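You operate a simulated robot arm through the tools that you are given. There is no shell and no other tool. Be economical: measure what you need, move in short steps, check, and stop when the job is done.

You are at the controls of a simulated robot arm. One attempt, no reset.

JOB
Put the white cloth and the green block in the white basket.

Only the result counts: the job must be done as asked and must still hold three seconds after the hand-in. Knocking over, shifting, dropping, spilling or breaking anything else fails it. Flat cloth is picked up by pressing the open fingertips on it (5 to 10 N) and closing them slowly along it; thin cloth reads only 2 to 8 mm in the jaws.

ROBOT AND FRAMES
A 6-joint arm with a two-finger parallel gripper, fixed in place. Base frame: the origin is at the foot of the arm, x ahead of it, y to its left, z up; the work surface is at about z = 560. Readings come in mm, degrees, newtons and seconds.
With the tool pointing down near the work surface it reaches from about 100 to 660 mm from the base axis. Its first joint turns from -66.0 to 66.0 degrees. Payload 2.45 kg.
The TCP is the grasp point between the finger pads, 24 mm short of the fingertips. In the tool frame z runs along the fingers and y along their closing line. Largest opening 68 mm; finger width 17, thickness 10; the body of the gripper, 40 by 70 mm, starts 41 mm behind the TCP.
Orientation is that of the tool frame in the base frame, as [roll, pitch, yaw] about the fixed x, y, z axes, in that order (R = Rz(yaw) Ry(pitch) Rx(roll)). With the fingers straight down and closing along the base's y, the tool's x points along the base's -x, its y along +y and its z along -z.

CONTROLS
- The arm moves only by the tool play_rows. Its argument "increments" is one flat list of numbers, 6 for each row, row after row: the shift along the tool's x, y, z in mm, then the turn, a rotation vector about the tool's x, y, z in rad. In form: [dx, dy, dz, rx, ry, rz, dx, dy, dz, rx, ry, rz, ...]. A call has 1 to 10 rows; each row is the pose to reach, as a shift and turn from the pose commanded when the call began, along the tool's axes at that moment. "claw" is the finger opening in mm, from 0 to 68, set as the call begins (left out, the last holds). A row lasts 0.2 s, in which the tool goes at most 50 mm and 8.6 degrees; a call with a longer step from one row to the next is refused whole, and so is a gripper value outside its range. A pose out of reach is approached as far as the arm can. The call stops where the force on the tool passes 40 N (or 10 N more than at its start, if that is more) or the arm is blocked; 0.2 s more then pass. Each finger travels about 108 mm/s and halts on what it meets, pressing with about 43 N; the grip force reading is that of the motor and also rises with nothing between the fingers. The clock runs only during rows and for 0.2 s after the last one: add rows that repeat a pose to give the fingers time. The reply holds the time, the measured pose of the TCP, the force on the tool along the base axes, the opening and the grip force, in the units named above and with some noise, and new pictures: "pictures" is both (left out), scene, wrist or none.
- Cameras (640 x 400 px; columns grow to the right, rows downward): "scene" is fixed at [162.7, 410.7, 1456]; the picture's right is [-0.77, -0.64, 0.00], its down [-0.46, 0.56, -0.69] and it looks along [0.44, -0.53, -0.73] (base axes); focal length 373 px, centre (320, 200). "wrist" rides on the gripper at [84, 11, -75] in the tool frame; the picture's right is [-0.13, 0.99, 0.00], its down [-0.60, -0.08, -0.79] and it looks along [-0.79, -0.10, 0.61] (tool axes); focal length 251 px, centre (320, 200). There is no depth. A picture from a camera that has moved, and an enlarged one, comes with that camera's place and axes in the base frame and with its lens. The place of the scene camera against the robot may be out by one fixed shift of up to 18 mm in any direction.
- inspect(camera, box): a new picture of the part [left, top, right, bottom] of that camera's present view, enlarged. It takes no simulated time.
- sign_off(): hands the job in; it is judged then, once.

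Work in short steps. Places have to be worked out from the pictures, the camera data and where the tool is seen: move nearer, look again, correct. Check each grasp and each placing, and mend what went wrong. You have 90 turns and 170 pictures in all, those below and enlarged ones among them. Open the gripper and draw the arm clear of the work before you hand the job in, unless the task says otherwise; then end with one line.

The tools are called by a JSON object that holds its "op" and its "data". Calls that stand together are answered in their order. play_rows: Moves the arm, as the interface text tells. Its arguments: {"type":"object","properties":{"increments":{"type":"array","items":{"type":"number"}},"claw":{"type":"number"},"pictures":{"type":"string","enum":["both","scene","wrist","none"]}},"required":["increments"]} The other tools are called the same way: inspect (camera, box) takes an enlarged picture of a part of a camera's view; sign_off () hands the job in.

At the start:

```text
clock: 0.0
tool_pos: [388.5, -94.6, 848.0]
ee_rot: [179.9, 0.1, 180.0]
force: [-0.7, 0.4, -0.4]
width: 68.3
grasp_force: 0.1
```

scene: 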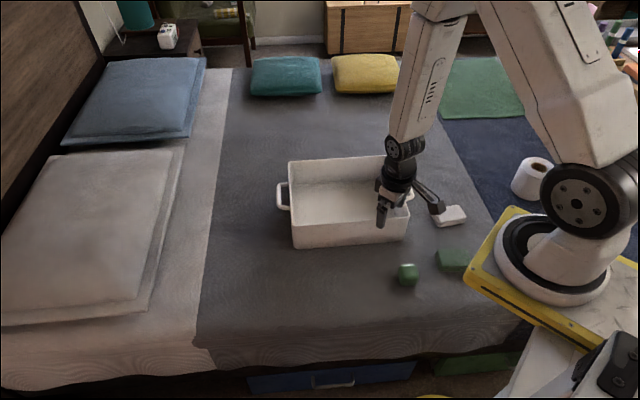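
wrist: 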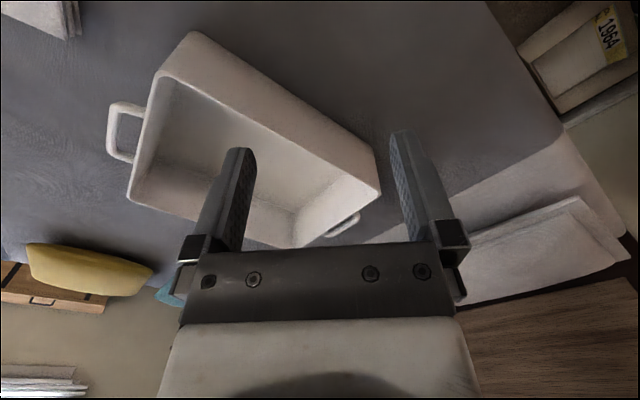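

I look closer at the objects near the basket before moving.

{"op": "inspect", "data": {"camera": "scene", "box": [360, 180, 520, 300]}}

{"op": "inspect", "data": {"camera": "scene", "box": [260, 130, 440, 260]}}

```text
3.33 times, centred on (440, 240) of scene
camera zoom: at [162.7, 410.7, 1456.0], right [-0.77, -0.64, 0.0], down [-0.46, 0.56, -0.69], along [0.44, -0.53, -0.73], focal length 1243 px, centre (-80, 67)
```

zoom: 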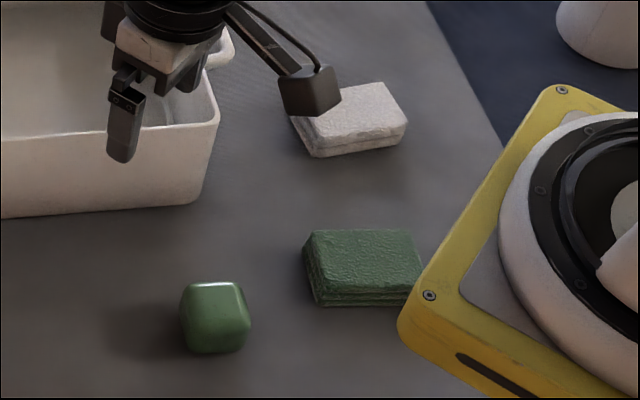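

```text
3.08 times, centred on (350, 195) of scene
camera zoom: at [162.7, 410.7, 1456.0], right [-0.77, -0.64, 0.0], down [-0.46, 0.56, -0.69], along [0.44, -0.53, -0.73], focal length 1148 px, centre (228, 215)
```

zoom: 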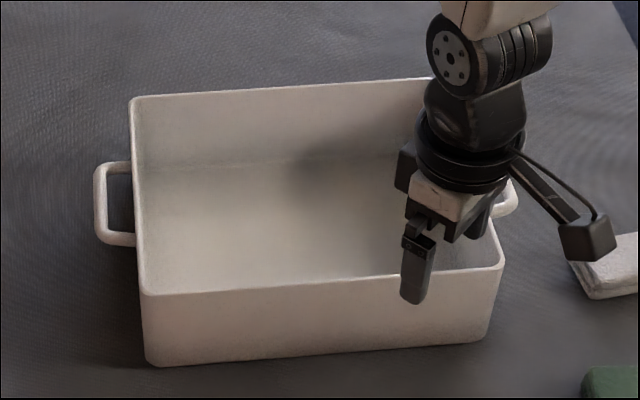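

The white folded cloth is near (338,-436), the green block near (330,-166), and the basket has its near corner around (404,-272). I move above the block to see it with the wrist camera.

{"op": "play_rows", "data": {"increments": [15, -18, 32, 0, 0, 0, 30, -36, 64, 0, 0, 0, 45, -54, 96, 0, 0, 0, 58, -71, 128, 0, 0, 0]}}

```text
clock: 1.0
tool_pos: [331.9, -166.9, 717.5]
ee_rot: [180.0, 0.0, -179.9]
force: [0.1, -0.5, 0.0]
width: 67.8
grasp_force: 0.0
camera wrist: at [247.0, -156.1, 793.3], right [0.13, 0.99, 0.0], down [0.6, -0.08, 0.79], along [0.79, -0.1, -0.61], focal length 251 px, centre (320, 200)
```

scene: 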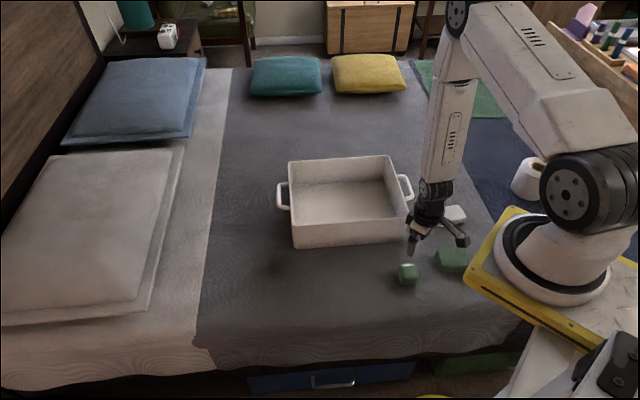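
wrist: 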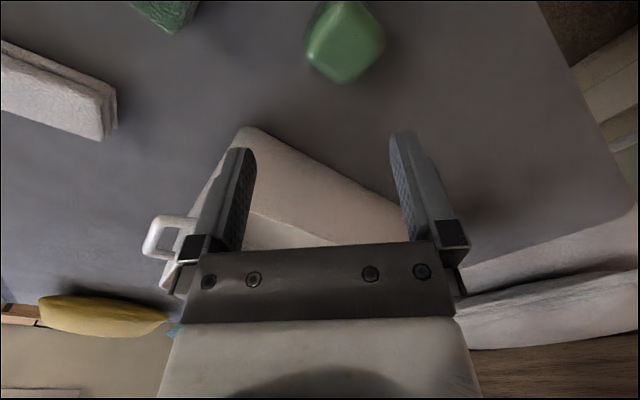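

{"op": "inspect", "data": {"camera": "wrist", "box": [240, 0, 440, 120]}}

{"op": "inspect", "data": {"camera": "scene", "box": [370, 240, 450, 300]}}

```text
3.20 times, centred on (340, 60) of wrist
camera zoom: at [247.0, -156.1, 793.3], right [0.13, 0.99, 0.0], down [0.6, -0.08, 0.79], along [0.79, -0.1, -0.61], focal length 805 px, centre (256, 648)
```

zoom: 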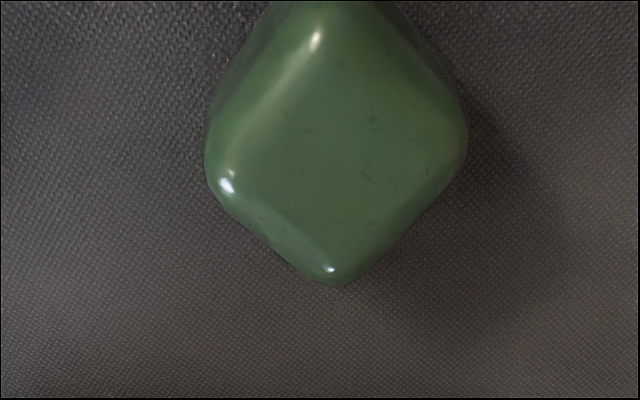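

```text
6.67 times, centred on (410, 270) of scene
camera zoom: at [162.7, 410.7, 1456.0], right [-0.77, -0.64, 0.0], down [-0.46, 0.56, -0.69], along [0.44, -0.53, -0.73], focal length 2487 px, centre (-280, -267)
```

zoom: 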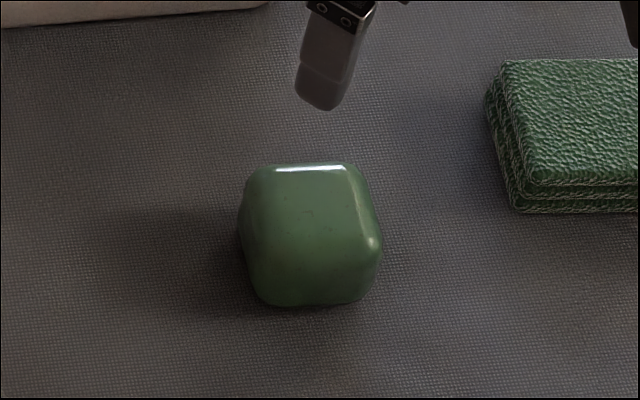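

The wrist camera puts the block at about (324,-148), with its faces at 45° to the base axes. I turn 45°, centre over it and lower partway.

{"op": "play_rows", "data": {"increments": [2, 4, 10, 0, 0, 0.131, 4, 8, 20, 0, 0, 0.262, 6, 12, 30, 0, 0, 0.393, 8, 16, 40, 0, 0, 0.524, 8, 19, 50, 0, 0, 0.654, 8, 19, 50, 0, 0, 0.785, 8, 19, 50, 0, 0, 0.785]}}

```text
clock: 2.6
tool_pos: [321.4, -147.6, 670.1]
ee_rot: [-179.9, 0.0, 134.9]
force: [-0.6, -0.3, 0.3]
width: 67.9
grasp_force: 0.1
camera wrist: at [270.4, -79.8, 744.3], right [0.79, 0.61, 0.0], down [0.37, -0.48, 0.79], along [0.48, -0.63, -0.61], focal length 251 px, centre (320, 200)
```

scene: 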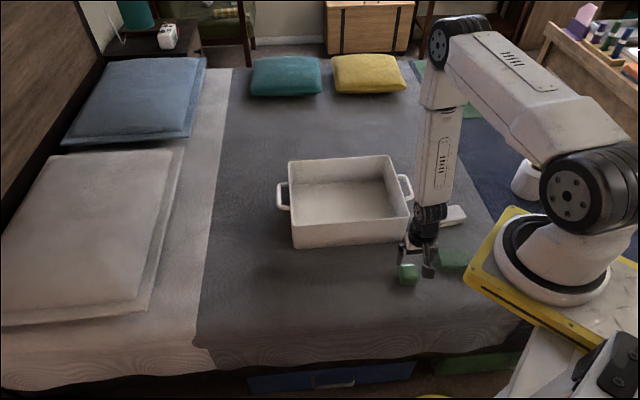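
wrist: 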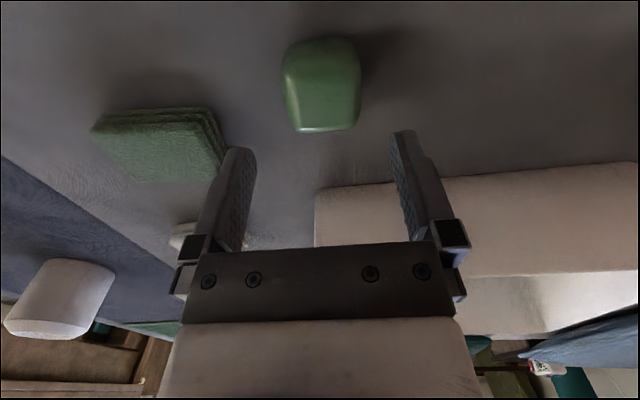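

The block lies centred between the fingers and about 44 mm wide. I lower so the fingertips stop a few mm above the surface, at TCP z about 590.

{"op": "play_rows", "data": {"increments": [2, 1, 25, 0, 0, 0, 2, 1, 50, 0, 0, 0, 2, 1, 65, 0, 0, 0, 2, 1, 80, 0, 0, 0, 2, 1, 80, 0, 0, 0]}}

```text
clock: 3.8
tool_pos: [321.7, -145.7, 588.5]
ee_rot: [-180.0, 0.0, 135.0]
force: [-0.7, 0.1, 0.5]
width: 67.7
grasp_force: 0.2
camera wrist: at [270.1, -77.5, 664.5], right [0.79, 0.61, 0.0], down [0.37, -0.48, 0.79], along [0.48, -0.63, -0.61], focal length 251 px, centre (320, 200)
```

scene: 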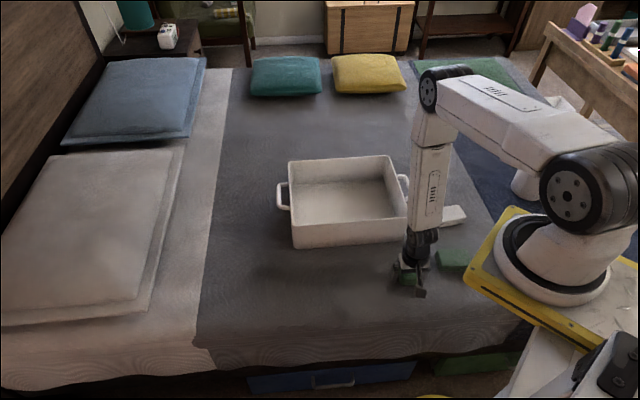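
wrist: 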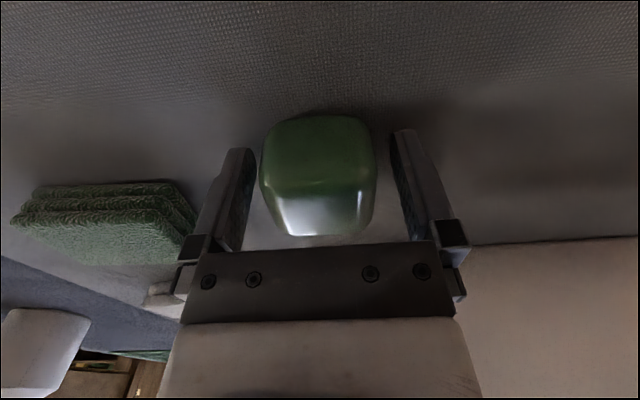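

The block sits between the fingers, so I close on it.

{"op": "play_rows", "data": {"increments": [0, 0, 0, 0, 0, 0, 0, 0, 0, 0, 0, 0, 0, 0, 0, 0, 0, 0], "claw": 30, "pictures": "wrist"}}

```text
clock: 4.6
tool_pos: [322.0, -145.4, 589.6]
ee_rot: [179.9, 0.0, 135.0]
force: [0.1, 0.2, 0.5]
width: 50.3
grasp_force: 42.4
camera wrist: at [269.9, -77.4, 664.7], right [0.79, 0.61, 0.0], down [0.37, -0.48, 0.79], along [0.48, -0.63, -0.61], focal length 251 px, centre (320, 200)
```

wrist: 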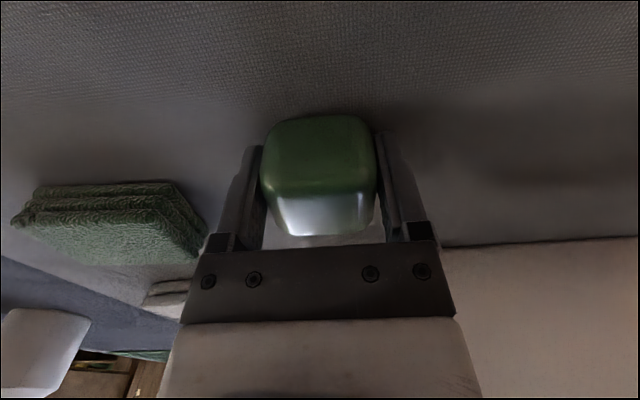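

The block is held at 50 mm with 42 N. I lift it straight up.

{"op": "play_rows", "data": {"increments": [0, 0, -20, 0, 0, 0, 0, 0, -60, 0, 0, 0, 0, 0, -100, 0, 0, 0, 0, 0, -140, 0, 0, 0, 0, 0, -180, 0, 0, 0]}}

```text
clock: 5.8
tool_pos: [322.2, -145.7, 769.9]
ee_rot: [-180.0, -0.1, 135.0]
force: [-0.6, -0.2, -2.9]
width: 49.9
grasp_force: 43.3
camera wrist: at [269.2, -78.5, 844.9], right [0.79, 0.61, 0.0], down [0.37, -0.48, 0.79], along [0.48, -0.63, -0.61], focal length 251 px, centre (320, 200)
```

scene: 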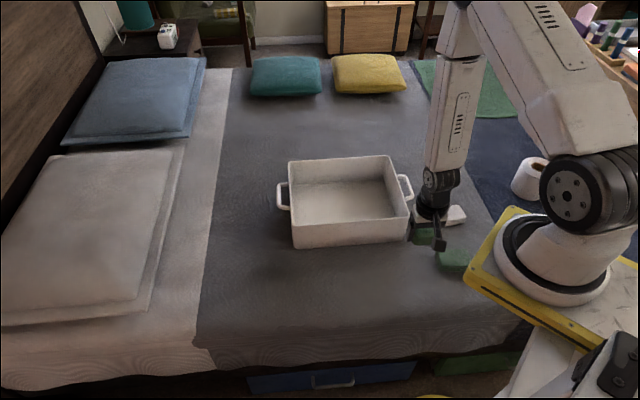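
wrist: 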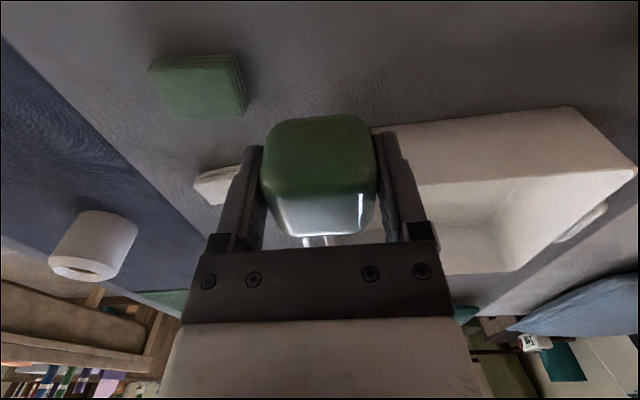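

The wrist view agrees with the basket estimate: far-left corner about (626,-26), rim at about z 660. I carry the block over the basket to about (602,-174).

{"op": "play_rows", "data": {"increments": [-31, 25, 0, 0, 0, 0, -62, 51, 0, 0, 0, 0, -93, 76, 0, 0, 0, 0, -125, 102, 0, 0, 0, 0, -156, 127, 0, 0, 0, 0, -187, 153, 0, 0, 0, 0, -218, 178, 0, 0, 0, 0, -218, 178, 0, 0, 0, 0]}}

```text
clock: 7.6
tool_pos: [602.0, -173.9, 770.0]
ee_rot: [-180.0, -0.1, 135.0]
force: [0.0, -0.8, -2.4]
width: 50.0
grasp_force: 43.3
camera wrist: at [549.3, -106.5, 844.6], right [0.79, 0.61, 0.0], down [0.37, -0.48, 0.79], along [0.48, -0.63, -0.61], focal length 251 px, centre (320, 200)
```

scene: 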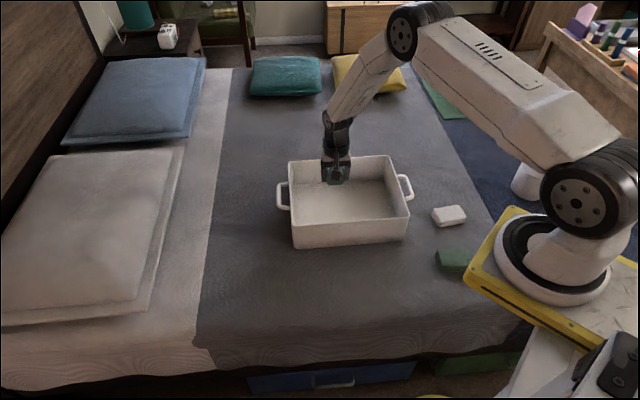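
wrist: 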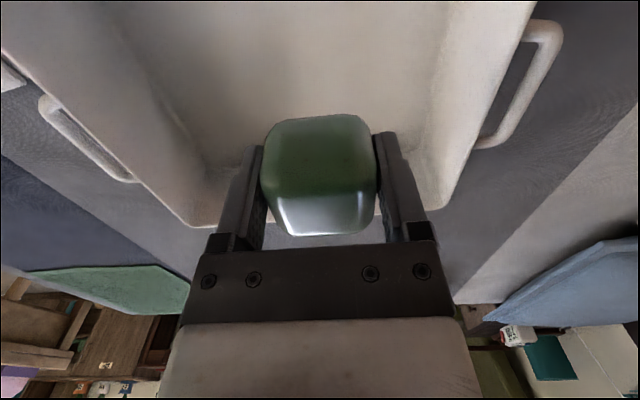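

The block is over the basket. I shift 20 mm further in so the camera clears the front rim, and lower to z about 622.

{"op": "play_rows", "data": {"increments": [-20, 0, 30, 0, 0, 0, -20, 0, 60, 0, 0, 0, -20, 0, 90, 0, 0, 0, -20, 0, 120, 0, 0, 0, -20, 0, 148, 0, 0, 0, -20, 0, 148, 0, 0, 0]}}

```text
clock: 9.0
tool_pos: [614.6, -187.8, 621.9]
ee_rot: [-180.0, -0.1, 135.0]
force: [-0.9, 0.5, -2.2]
width: 49.8
grasp_force: 43.1
camera wrist: at [563.1, -120.6, 696.4], right [0.79, 0.61, 0.0], down [0.37, -0.48, 0.79], along [0.48, -0.63, -0.61], focal length 251 px, centre (320, 200)
```

scene: 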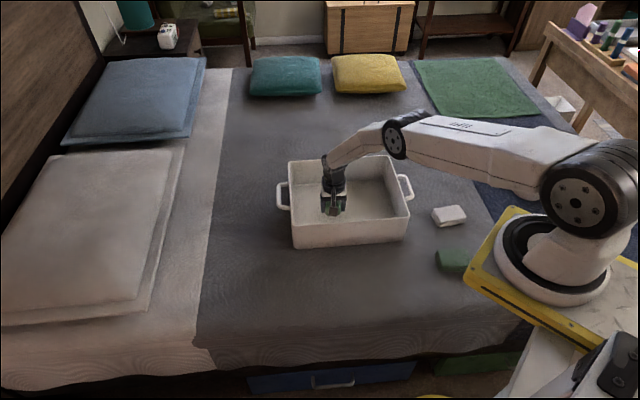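
wrist: 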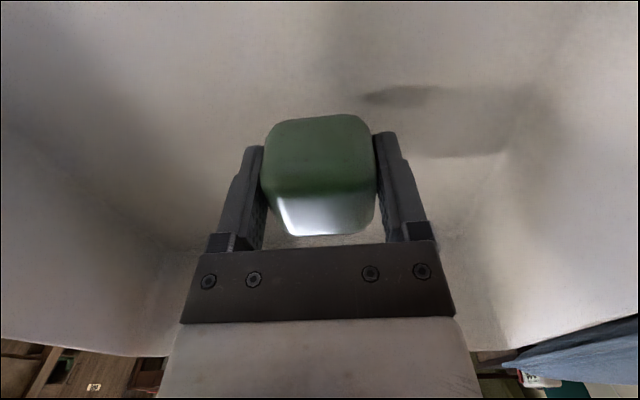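

It is well inside the basket. I lower 15 mm more and then look before releasing.

{"op": "play_rows", "data": {"increments": [0, 0, 8, 0, 0, 0, 0, 0, 16, 0, 0, 0, 0, 0, 16, 0, 0, 0], "pictures": "none"}}

{"op": "play_rows", "data": {"increments": [0, 0, 0, 0, 0, 0, 0, 0, 0, 0, 0, 0, 0, 0, 0, 0, 0, 0], "claw": 68, "pictures": "wrist"}}

```text
clock: 9.8
tool_pos: [614.4, -187.6, 605.3]
ee_rot: [180.0, 0.0, 135.0]
force: [-0.5, 0.0, -2.7]
width: 49.8
grasp_force: 42.9
```

```text
clock: 10.6
tool_pos: [615.2, -187.5, 605.2]
ee_rot: [180.0, 0.0, 135.0]
force: [0.0, 0.7, -0.4]
width: 68.0
grasp_force: 0.0
camera wrist: at [563.4, -120.7, 680.8], right [0.79, 0.61, 0.0], down [0.37, -0.48, 0.79], along [0.48, -0.63, -0.61], focal length 251 px, centre (320, 200)
```

wrist: 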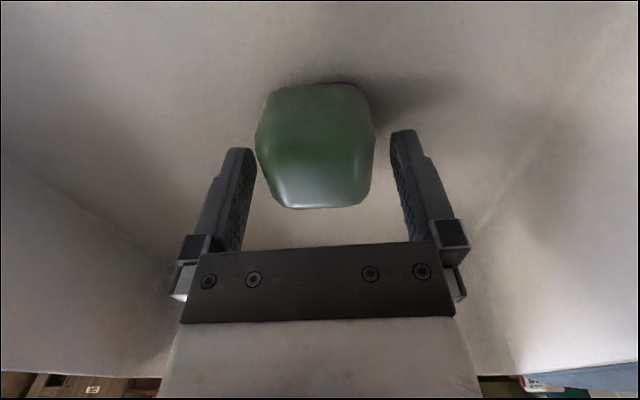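

The block is released in the basket. I rise straight up, then travel over toward the white cloth near (330,-416).

{"op": "play_rows", "data": {"increments": [0, 0, -45, 0, 0, 0, 0, 0, -90, 0, 0, 0, 0, 0, -135, 0, 0, 0, 0, 0, -160, 0, 0, 0], "pictures": "none"}}

{"op": "play_rows", "data": {"increments": [4, -38, 0, 0, 0, 0, 8, -78, 0, 0, 0, 0, 13, -118, 0, 0, 0, 0, 18, -158, 0, 0, 0, 0, 22, -198, 0, 0, 0, 0, 26, -238, 0, 0, 0, 0, 31, -278, 0, 0, 0, 0, 36, -318, 0, 0, 0, 0, 40, -358, 0, 0, 0, 0, 40, -363, 0, 0, 0, 0]}}

```text
clock: 11.6
tool_pos: [614.9, -188.1, 766.7]
ee_rot: [179.9, 0.0, 135.0]
force: [0.0, 0.6, -0.6]
width: 68.1
grasp_force: 0.1
```

```text
clock: 13.8
tool_pos: [331.3, -417.4, 764.9]
ee_rot: [180.0, 0.0, 135.0]
force: [-0.4, 0.4, 0.7]
width: 67.9
grasp_force: 0.1
camera wrist: at [278.2, -349.1, 840.2], right [0.79, 0.61, 0.0], down [0.37, -0.48, 0.79], along [0.48, -0.63, -0.61], focal length 251 px, centre (320, 200)
```

scene: 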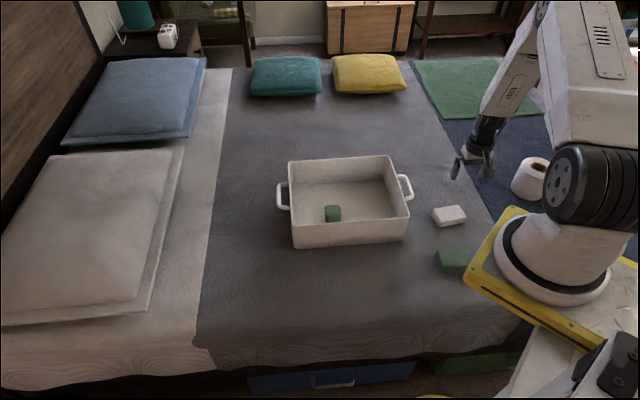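
wrist: 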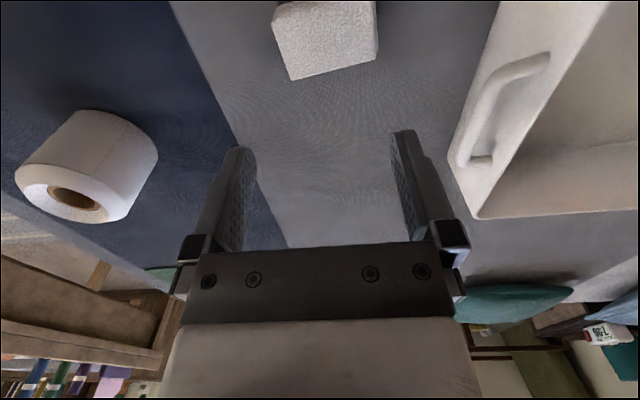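

{"op": "inspect", "data": {"camera": "wrist", "box": [240, 0, 400, 100]}}

{"op": "inspect", "data": {"camera": "scene", "box": [400, 180, 496, 240]}}

```text
4.00 times, centred on (320, 50) of wrist
camera zoom: at [278.2, -349.1, 840.2], right [0.79, 0.61, 0.0], down [0.37, -0.48, 0.79], along [0.48, -0.63, -0.61], focal length 1006 px, centre (320, 800)
```

zoom: 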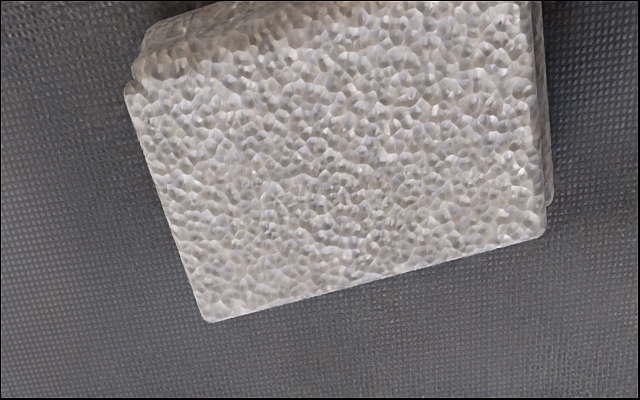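

```text
6.67 times, centred on (448, 210) of scene
camera zoom: at [162.7, 410.7, 1456.0], right [-0.77, -0.64, 0.0], down [-0.46, 0.56, -0.69], along [0.44, -0.53, -0.73], focal length 2487 px, centre (-533, 133)
```

zoom: 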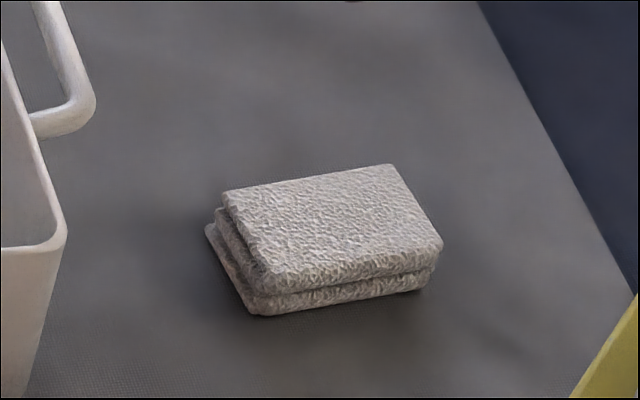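

The white cloth is a folded stack of about 86 × 53 mm centred near (340,-420), its short side pointing along azimuth -39°. I rotate so the fingers close across the short side and lower to z about 700.

{"op": "play_rows", "data": {"increments": [-1, 0, 6, 0, 0, 0.1466, -2, 1, 12, 0, 0, 0.2932, -3, 1, 18, 0, 0, 0.4398, -4, 1, 24, 0, 0, 0.5864, -5, 2, 30, 0, 0, 0.733, -6, 2, 36, 0, 0, 0.8796, -7, 3, 42, 0, 0, 1.0262, -8, 3, 48, 0, 0, 1.1728, -9, 4, 54, 0, 0, 1.3194, -9, 4, 60, 0, 0, 1.466]}}

```text
clock: 16.0
tool_pos: [339.2, -420.5, 705.4]
ee_rot: [180.0, 0.1, 50.9]
force: [0.2, 0.1, 0.1]
width: 68.1
grasp_force: 0.1
camera wrist: at [401.3, -361.2, 780.6], right [0.69, -0.73, 0.0], down [-0.44, -0.42, 0.79], along [-0.58, -0.55, -0.61], focal length 251 px, centre (320, 200)
```

scene: 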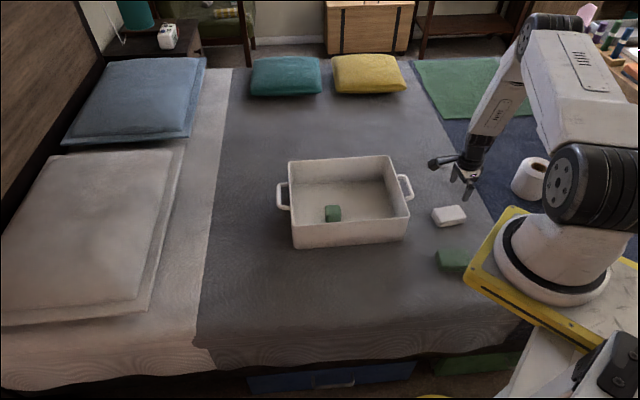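
wrist: 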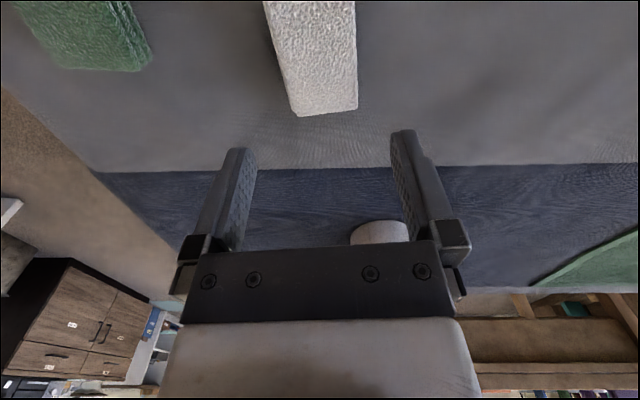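

The stack is well centred between the fingers. I lower to z about 640 and check the edges.

{"op": "play_rows", "data": {"increments": [0, 0, 30, 0, 0, 0, 0, 0, 65, 0, 0, 0, 0, 0, 65, 0, 0, 0]}}

{"op": "inspect", "data": {"camera": "wrist", "box": [200, 0, 440, 150]}}

{"op": "inspect", "data": {"camera": "scene", "box": [400, 180, 496, 240]}}

```text
clock: 16.8
tool_pos: [341.2, -420.5, 638.8]
ee_rot: [180.0, 0.0, 51.0]
force: [-0.3, -0.5, -0.7]
width: 68.0
grasp_force: 0.0
camera wrist: at [401.5, -360.9, 715.0], right [0.69, -0.72, 0.0], down [-0.44, -0.42, 0.79], along [-0.57, -0.55, -0.61], focal length 251 px, centre (320, 200)
```

scene: 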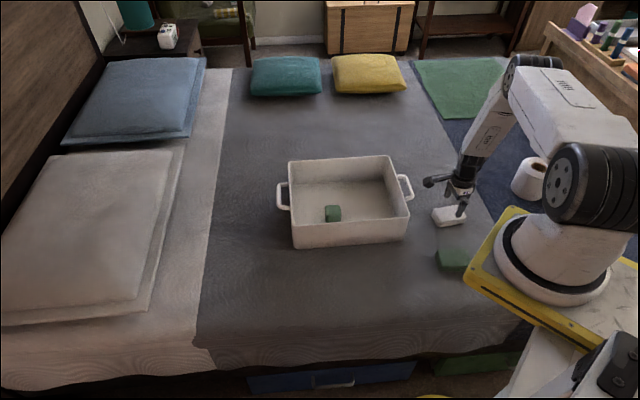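
wrist: 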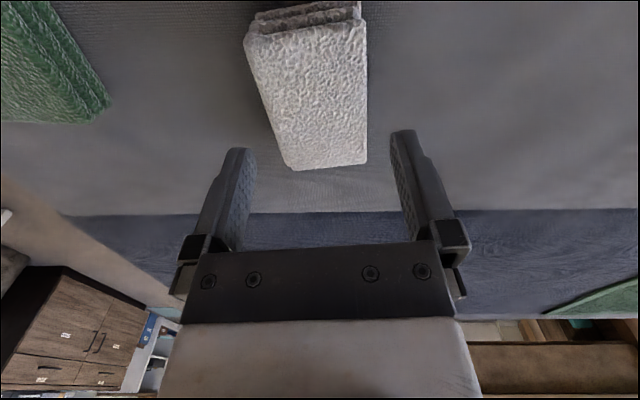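

```text
2.67 times, centred on (320, 75) of wrist
camera zoom: at [401.5, -360.9, 715.0], right [0.69, -0.72, 0.0], down [-0.44, -0.42, 0.79], along [-0.57, -0.55, -0.61], focal length 670 px, centre (320, 533)
```

zoom: 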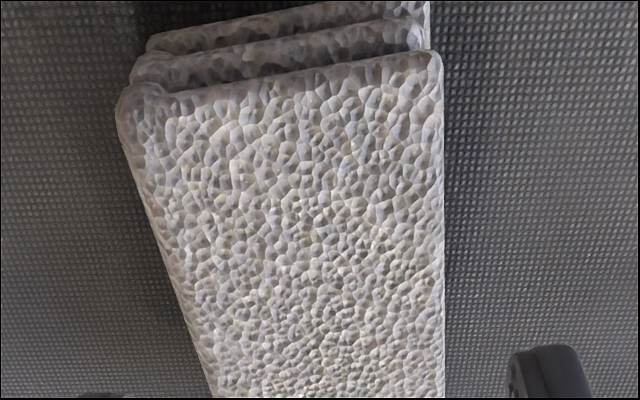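

```text
6.67 times, centred on (448, 210) of scene
camera zoom: at [162.7, 410.7, 1456.0], right [-0.77, -0.64, 0.0], down [-0.46, 0.56, -0.69], along [0.44, -0.53, -0.73], focal length 2487 px, centre (-533, 133)
```

zoom: 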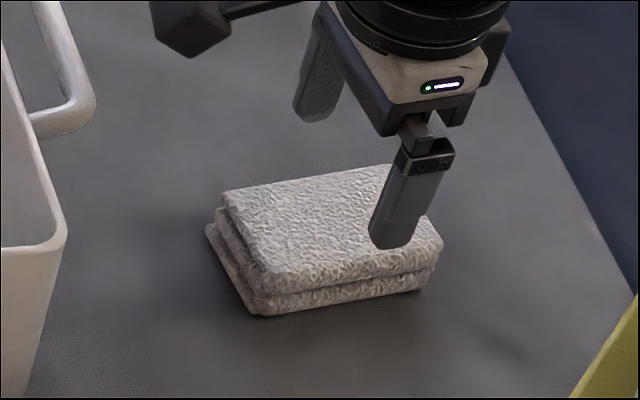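

The stack spans about 500–555 mm along the closing line, and the TCP is at 529.6. I shift 2 mm toward the left finger and descend with the fingers straddling the stack.

{"op": "play_rows", "data": {"increments": [-1, -2, 15, 0, 0, 0, -1, -2, 28, 0, 0, 0, -1, -2, 38, 0, 0, 0, -1, -2, 46, 0, 0, 0, -1, -2, 49, 0, 0, 0, -1, -2, 49, 0, 0, 0]}}

{"op": "inspect", "data": {"camera": "scene", "box": [400, 180, 496, 240]}}

```text
clock: 18.2
tool_pos: [336.4, -418.9, 592.1]
ee_rot: [180.0, -0.1, 51.1]
force: [0.1, -0.5, 0.5]
width: 67.9
grasp_force: 0.0
camera wrist: at [398.5, -360.5, 666.5], right [0.69, -0.72, 0.0], down [-0.44, -0.42, 0.79], along [-0.57, -0.55, -0.61], focal length 251 px, centre (320, 200)
```

scene: 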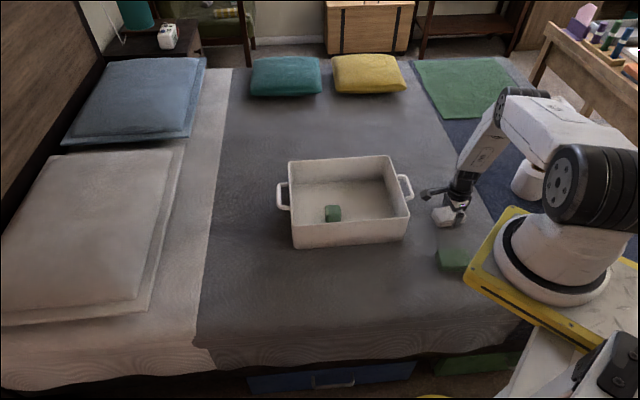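
wrist: 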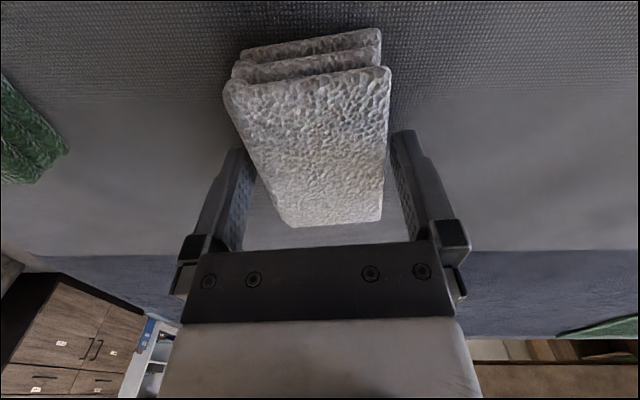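

```text
6.67 times, centred on (448, 210) of scene
camera zoom: at [162.7, 410.7, 1456.0], right [-0.77, -0.64, 0.0], down [-0.46, 0.56, -0.69], along [0.44, -0.53, -0.73], focal length 2487 px, centre (-533, 133)
```

zoom: 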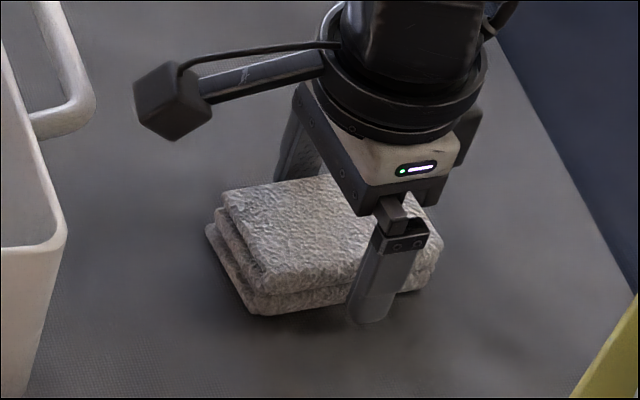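

The fingers straddle the stack cleanly. I lower 4 mm more and close gently in steps.

{"op": "play_rows", "data": {"increments": [0, 0, 4, 0, 0, 0, 0, 0, 4, 0, 0, 0], "pictures": "none"}}

{"op": "play_rows", "data": {"increments": [0, 0, 0, 0, 0, 0, 0, 0, 0, 0, 0, 0, 0, 0, 0, 0, 0, 0], "claw": 38}}

{"op": "inspect", "data": {"camera": "scene", "box": [400, 180, 496, 240]}}

```text
clock: 18.8
tool_pos: [337.2, -419.1, 586.7]
ee_rot: [-179.9, 0.0, 51.0]
force: [0.1, -0.2, 0.1]
width: 68.0
grasp_force: 0.0
```

```text
clock: 19.6
tool_pos: [338.0, -418.5, 587.3]
ee_rot: [-180.0, 0.0, 51.0]
force: [0.3, 0.0, -0.4]
width: 57.0
grasp_force: 43.2
camera wrist: at [398.8, -360.3, 662.5], right [0.69, -0.72, 0.0], down [-0.44, -0.42, 0.79], along [-0.57, -0.55, -0.61], focal length 251 px, centre (320, 200)
```

scene: 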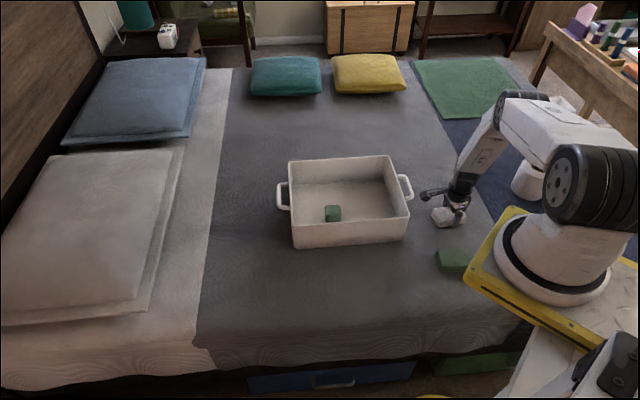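
wrist: 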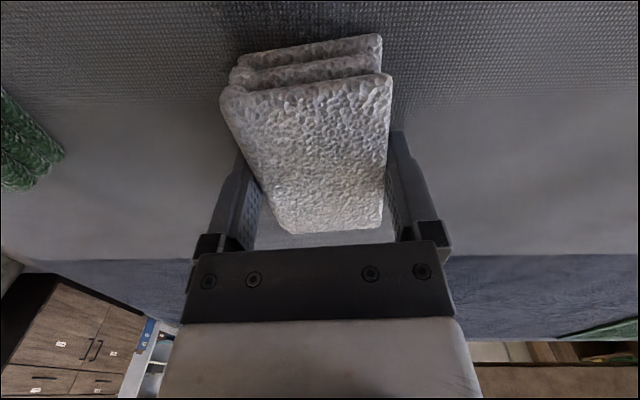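

```text
6.67 times, centred on (448, 210) of scene
camera zoom: at [162.7, 410.7, 1456.0], right [-0.77, -0.64, 0.0], down [-0.46, 0.56, -0.69], along [0.44, -0.53, -0.73], focal length 2487 px, centre (-533, 133)
```

zoom: 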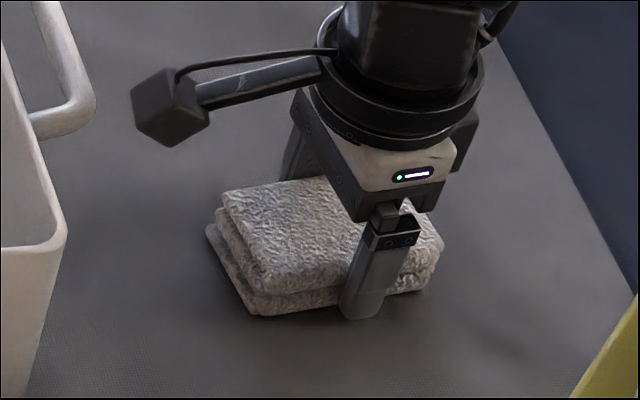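

The stack resists firmly at 57 mm with 43 N. I lift a little and check.

{"op": "play_rows", "data": {"increments": [0, 0, -10, 0, 0, 0, 0, 0, -25, 0, 0, 0, 0, 0, -40, 0, 0, 0, 0, 0, -40, 0, 0, 0], "claw": 30}}

```text
clock: 20.6
tool_pos: [337.8, -418.8, 627.7]
ee_rot: [180.0, 0.0, 50.9]
force: [0.3, -0.8, -0.7]
width: 57.0
grasp_force: 42.9
camera wrist: at [398.9, -360.4, 703.4], right [0.69, -0.72, 0.0], down [-0.44, -0.42, 0.79], along [-0.57, -0.55, -0.61], focal length 251 px, centre (320, 200)
```

scene: 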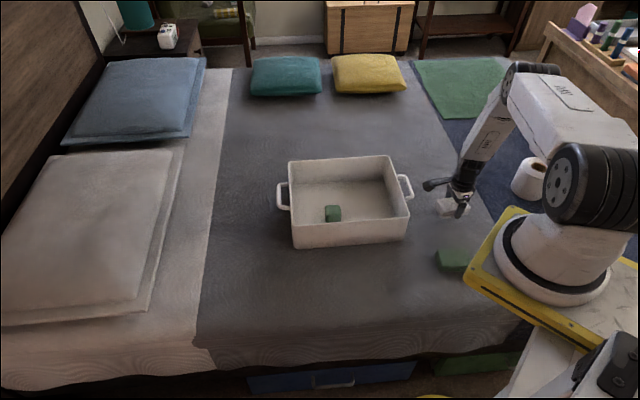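
wrist: 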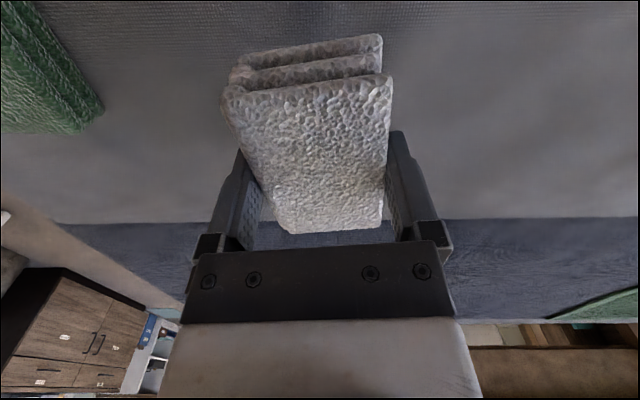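

The cloth is held. I lift to z about 780 and then carry it over the near part of the basket, about (548,-277).

{"op": "play_rows", "data": {"increments": [0, 0, -30, 0, 0, 0, 0, 0, -70, 0, 0, 0, 0, 0, -110, 0, 0, 0, 0, 0, -150, 0, 0, 0], "pictures": "none"}}

{"op": "play_rows", "data": {"increments": [35, 11, 0, 0, 0, 0, 70, 22, 0, 0, 0, 0, 105, 32, 0, 0, 0, 0, 140, 43, 0, 0, 0, 0, 175, 54, 0, 0, 0, 0, 210, 64, 0, 0, 0, 0, 242, 74, 0, 0, 0, 0, 242, 74, 0, 0, 0, 0]}}

```text
clock: 21.6
tool_pos: [336.9, -416.7, 778.5]
ee_rot: [-179.9, 0.0, 50.9]
force: [-0.4, 0.6, -0.8]
width: 57.2
grasp_force: 43.1
```

```text
clock: 23.4
tool_pos: [547.6, -276.6, 777.8]
ee_rot: [-180.0, 0.0, 51.0]
force: [-0.5, -0.6, 0.1]
width: 56.9
grasp_force: 43.3
camera wrist: at [609.5, -218.7, 853.0], right [0.69, -0.72, 0.0], down [-0.44, -0.42, 0.79], along [-0.57, -0.55, -0.61], focal length 251 px, centre (320, 200)
```

scene: 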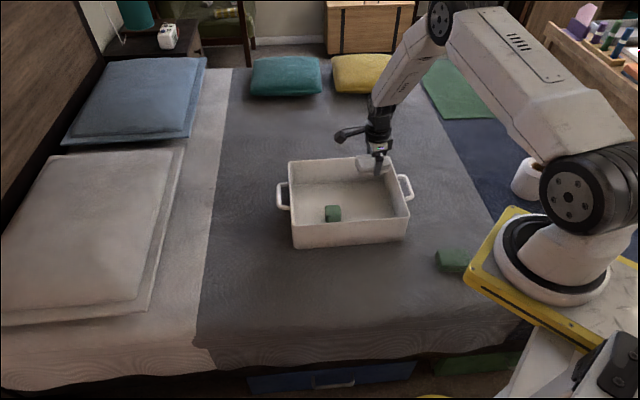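
wrist: 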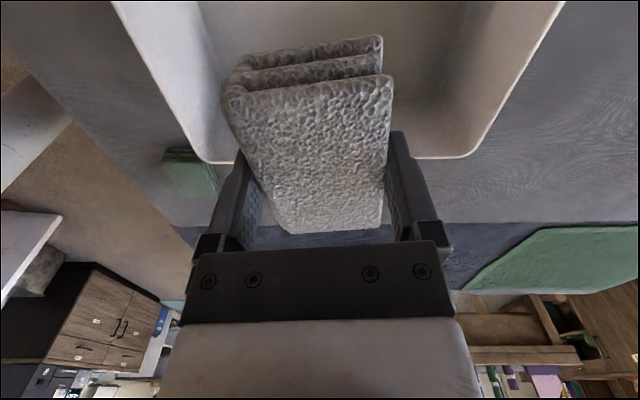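

The basket corner matches my estimate, and the cloth is about 50 mm clear of each wall. I lower it to z about 602.

{"op": "play_rows", "data": {"increments": [0, 0, 40, 0, 0, 0, 0, 0, 80, 0, 0, 0, 0, 0, 115, 0, 0, 0, 0, 0, 145, 0, 0, 0, 0, 0, 165, 0, 0, 0, 0, 0, 176, 0, 0, 0, 0, 0, 176, 0, 0, 0]}}

```text
clock: 25.0
tool_pos: [547.6, -278.4, 600.9]
ee_rot: [180.0, 0.0, 51.0]
force: [-0.6, 0.4, 0.1]
width: 57.2
grasp_force: 43.0
camera wrist: at [608.7, -219.1, 676.7], right [0.69, -0.72, 0.0], down [-0.44, -0.42, 0.79], along [-0.57, -0.55, -0.61], focal length 251 px, centre (320, 200)
```

scene: 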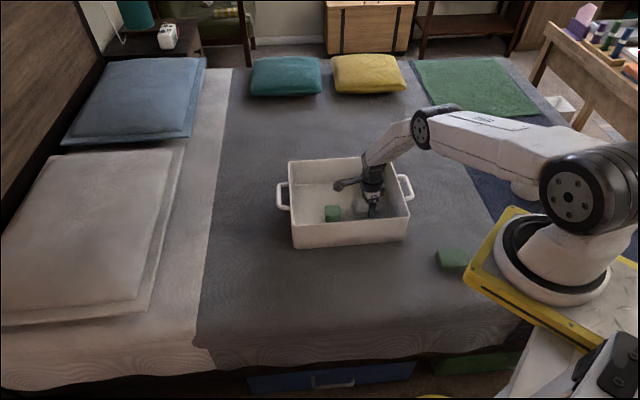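
wrist: 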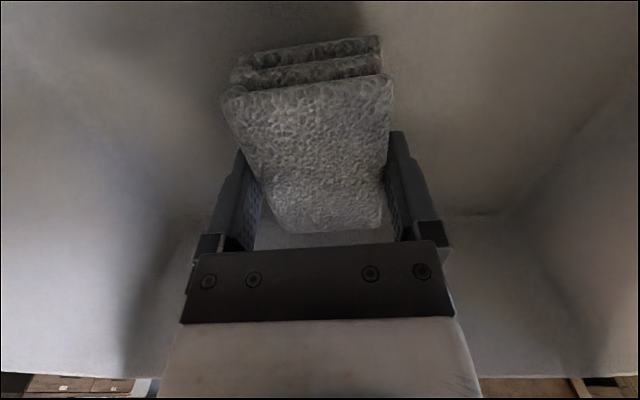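

The cloth is inside the basket just above the floor. I release it and then rise straight up.

{"op": "play_rows", "data": {"increments": [0, 0, 0, 0, 0, 0, 0, 0, 0, 0, 0, 0, 0, 0, 0, 0, 0, 0], "claw": 68, "pictures": "wrist"}}

{"op": "play_rows", "data": {"increments": [0, 0, -25, 0, 0, 0, 0, 0, -65, 0, 0, 0, 0, 0, -110, 0, 0, 0, 0, 0, -155, 0, 0, 0, 0, 0, -200, 0, 0, 0], "pictures": "wrist"}}

```text
clock: 25.8
tool_pos: [547.6, -278.4, 600.7]
ee_rot: [179.9, 0.1, 50.9]
force: [0.5, -0.8, -0.8]
width: 68.0
grasp_force: 0.1
camera wrist: at [608.7, -219.1, 676.9], right [0.69, -0.72, 0.0], down [-0.44, -0.42, 0.79], along [-0.57, -0.55, -0.61], focal length 251 px, centre (320, 200)
```

wrist: 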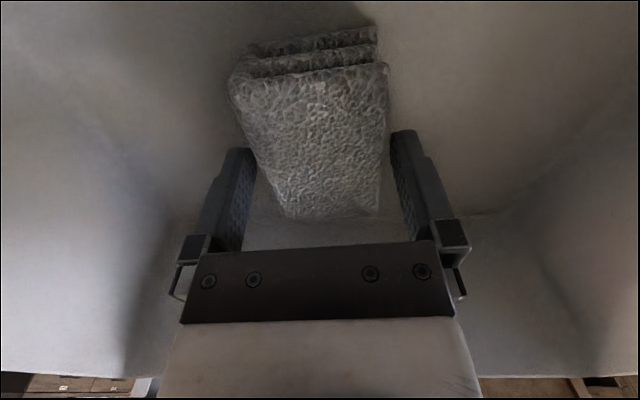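

```text
clock: 27.0
tool_pos: [545.4, -274.6, 800.8]
ee_rot: [-179.9, 0.0, 51.1]
force: [-0.1, 0.2, 1.0]
width: 68.2
grasp_force: 0.0
camera wrist: at [607.3, -217.6, 876.5], right [0.69, -0.72, 0.0], down [-0.44, -0.42, 0.79], along [-0.58, -0.55, -0.61], focal length 251 px, centre (320, 200)
```

wrist: 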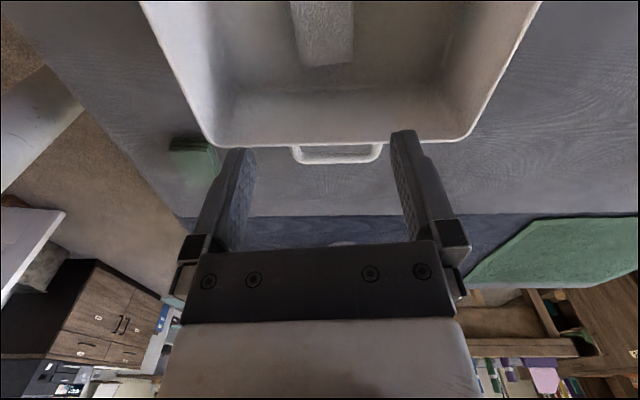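

The cloth lies flat in the basket. I draw the arm back toward its starting place and check the scene.

{"op": "play_rows", "data": {"increments": [8, -37, -8, 0, 0, 0, 16, -75, -16, 0, 0, 0, 24, -113, -24, 0, 0, 0, 32, -150, -32, 0, 0, 0, 40, -188, -40, 0, 0, 0, 49, -226, -45, 0, 0, 0, 49, -226, -45, 0, 0, 0], "pictures": "scene"}}

{"op": "inspect", "data": {"camera": "scene", "box": [260, 140, 480, 280]}}

```text
clock: 28.6
tool_pos: [401.5, -95.6, 847.3]
ee_rot: [-180.0, 0.0, 51.0]
force: [0.2, 0.1, 0.4]
width: 68.1
grasp_force: 0.1
```

scene: 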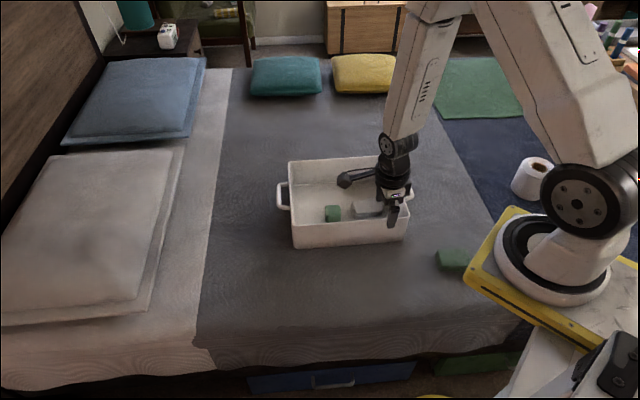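

```text
2.86 times, centred on (370, 210) of scene
camera zoom: at [162.7, 410.7, 1456.0], right [-0.77, -0.64, 0.0], down [-0.46, 0.56, -0.69], along [0.44, -0.53, -0.73], focal length 1066 px, centre (177, 171)
```

zoom: 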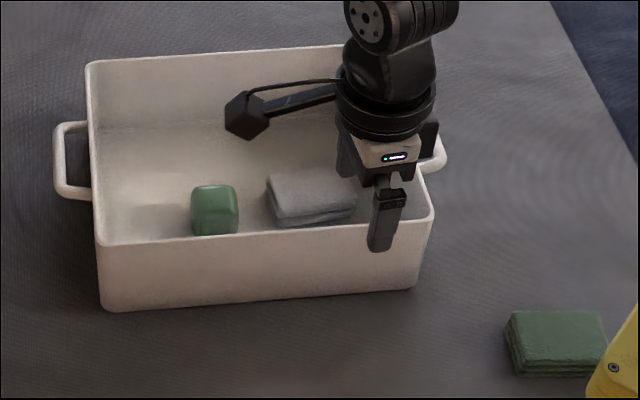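

The block and the cloth both rest in the basket, the basket and the green cloth have not moved, and the arm is clear, so I hand in.

{"op": "sign_off", "data": {}}

```text
The job is handed in.
```

The white cloth and the green block are both in the white basket; the gripper is open, the arm is clear of the work, and the job is handed in.
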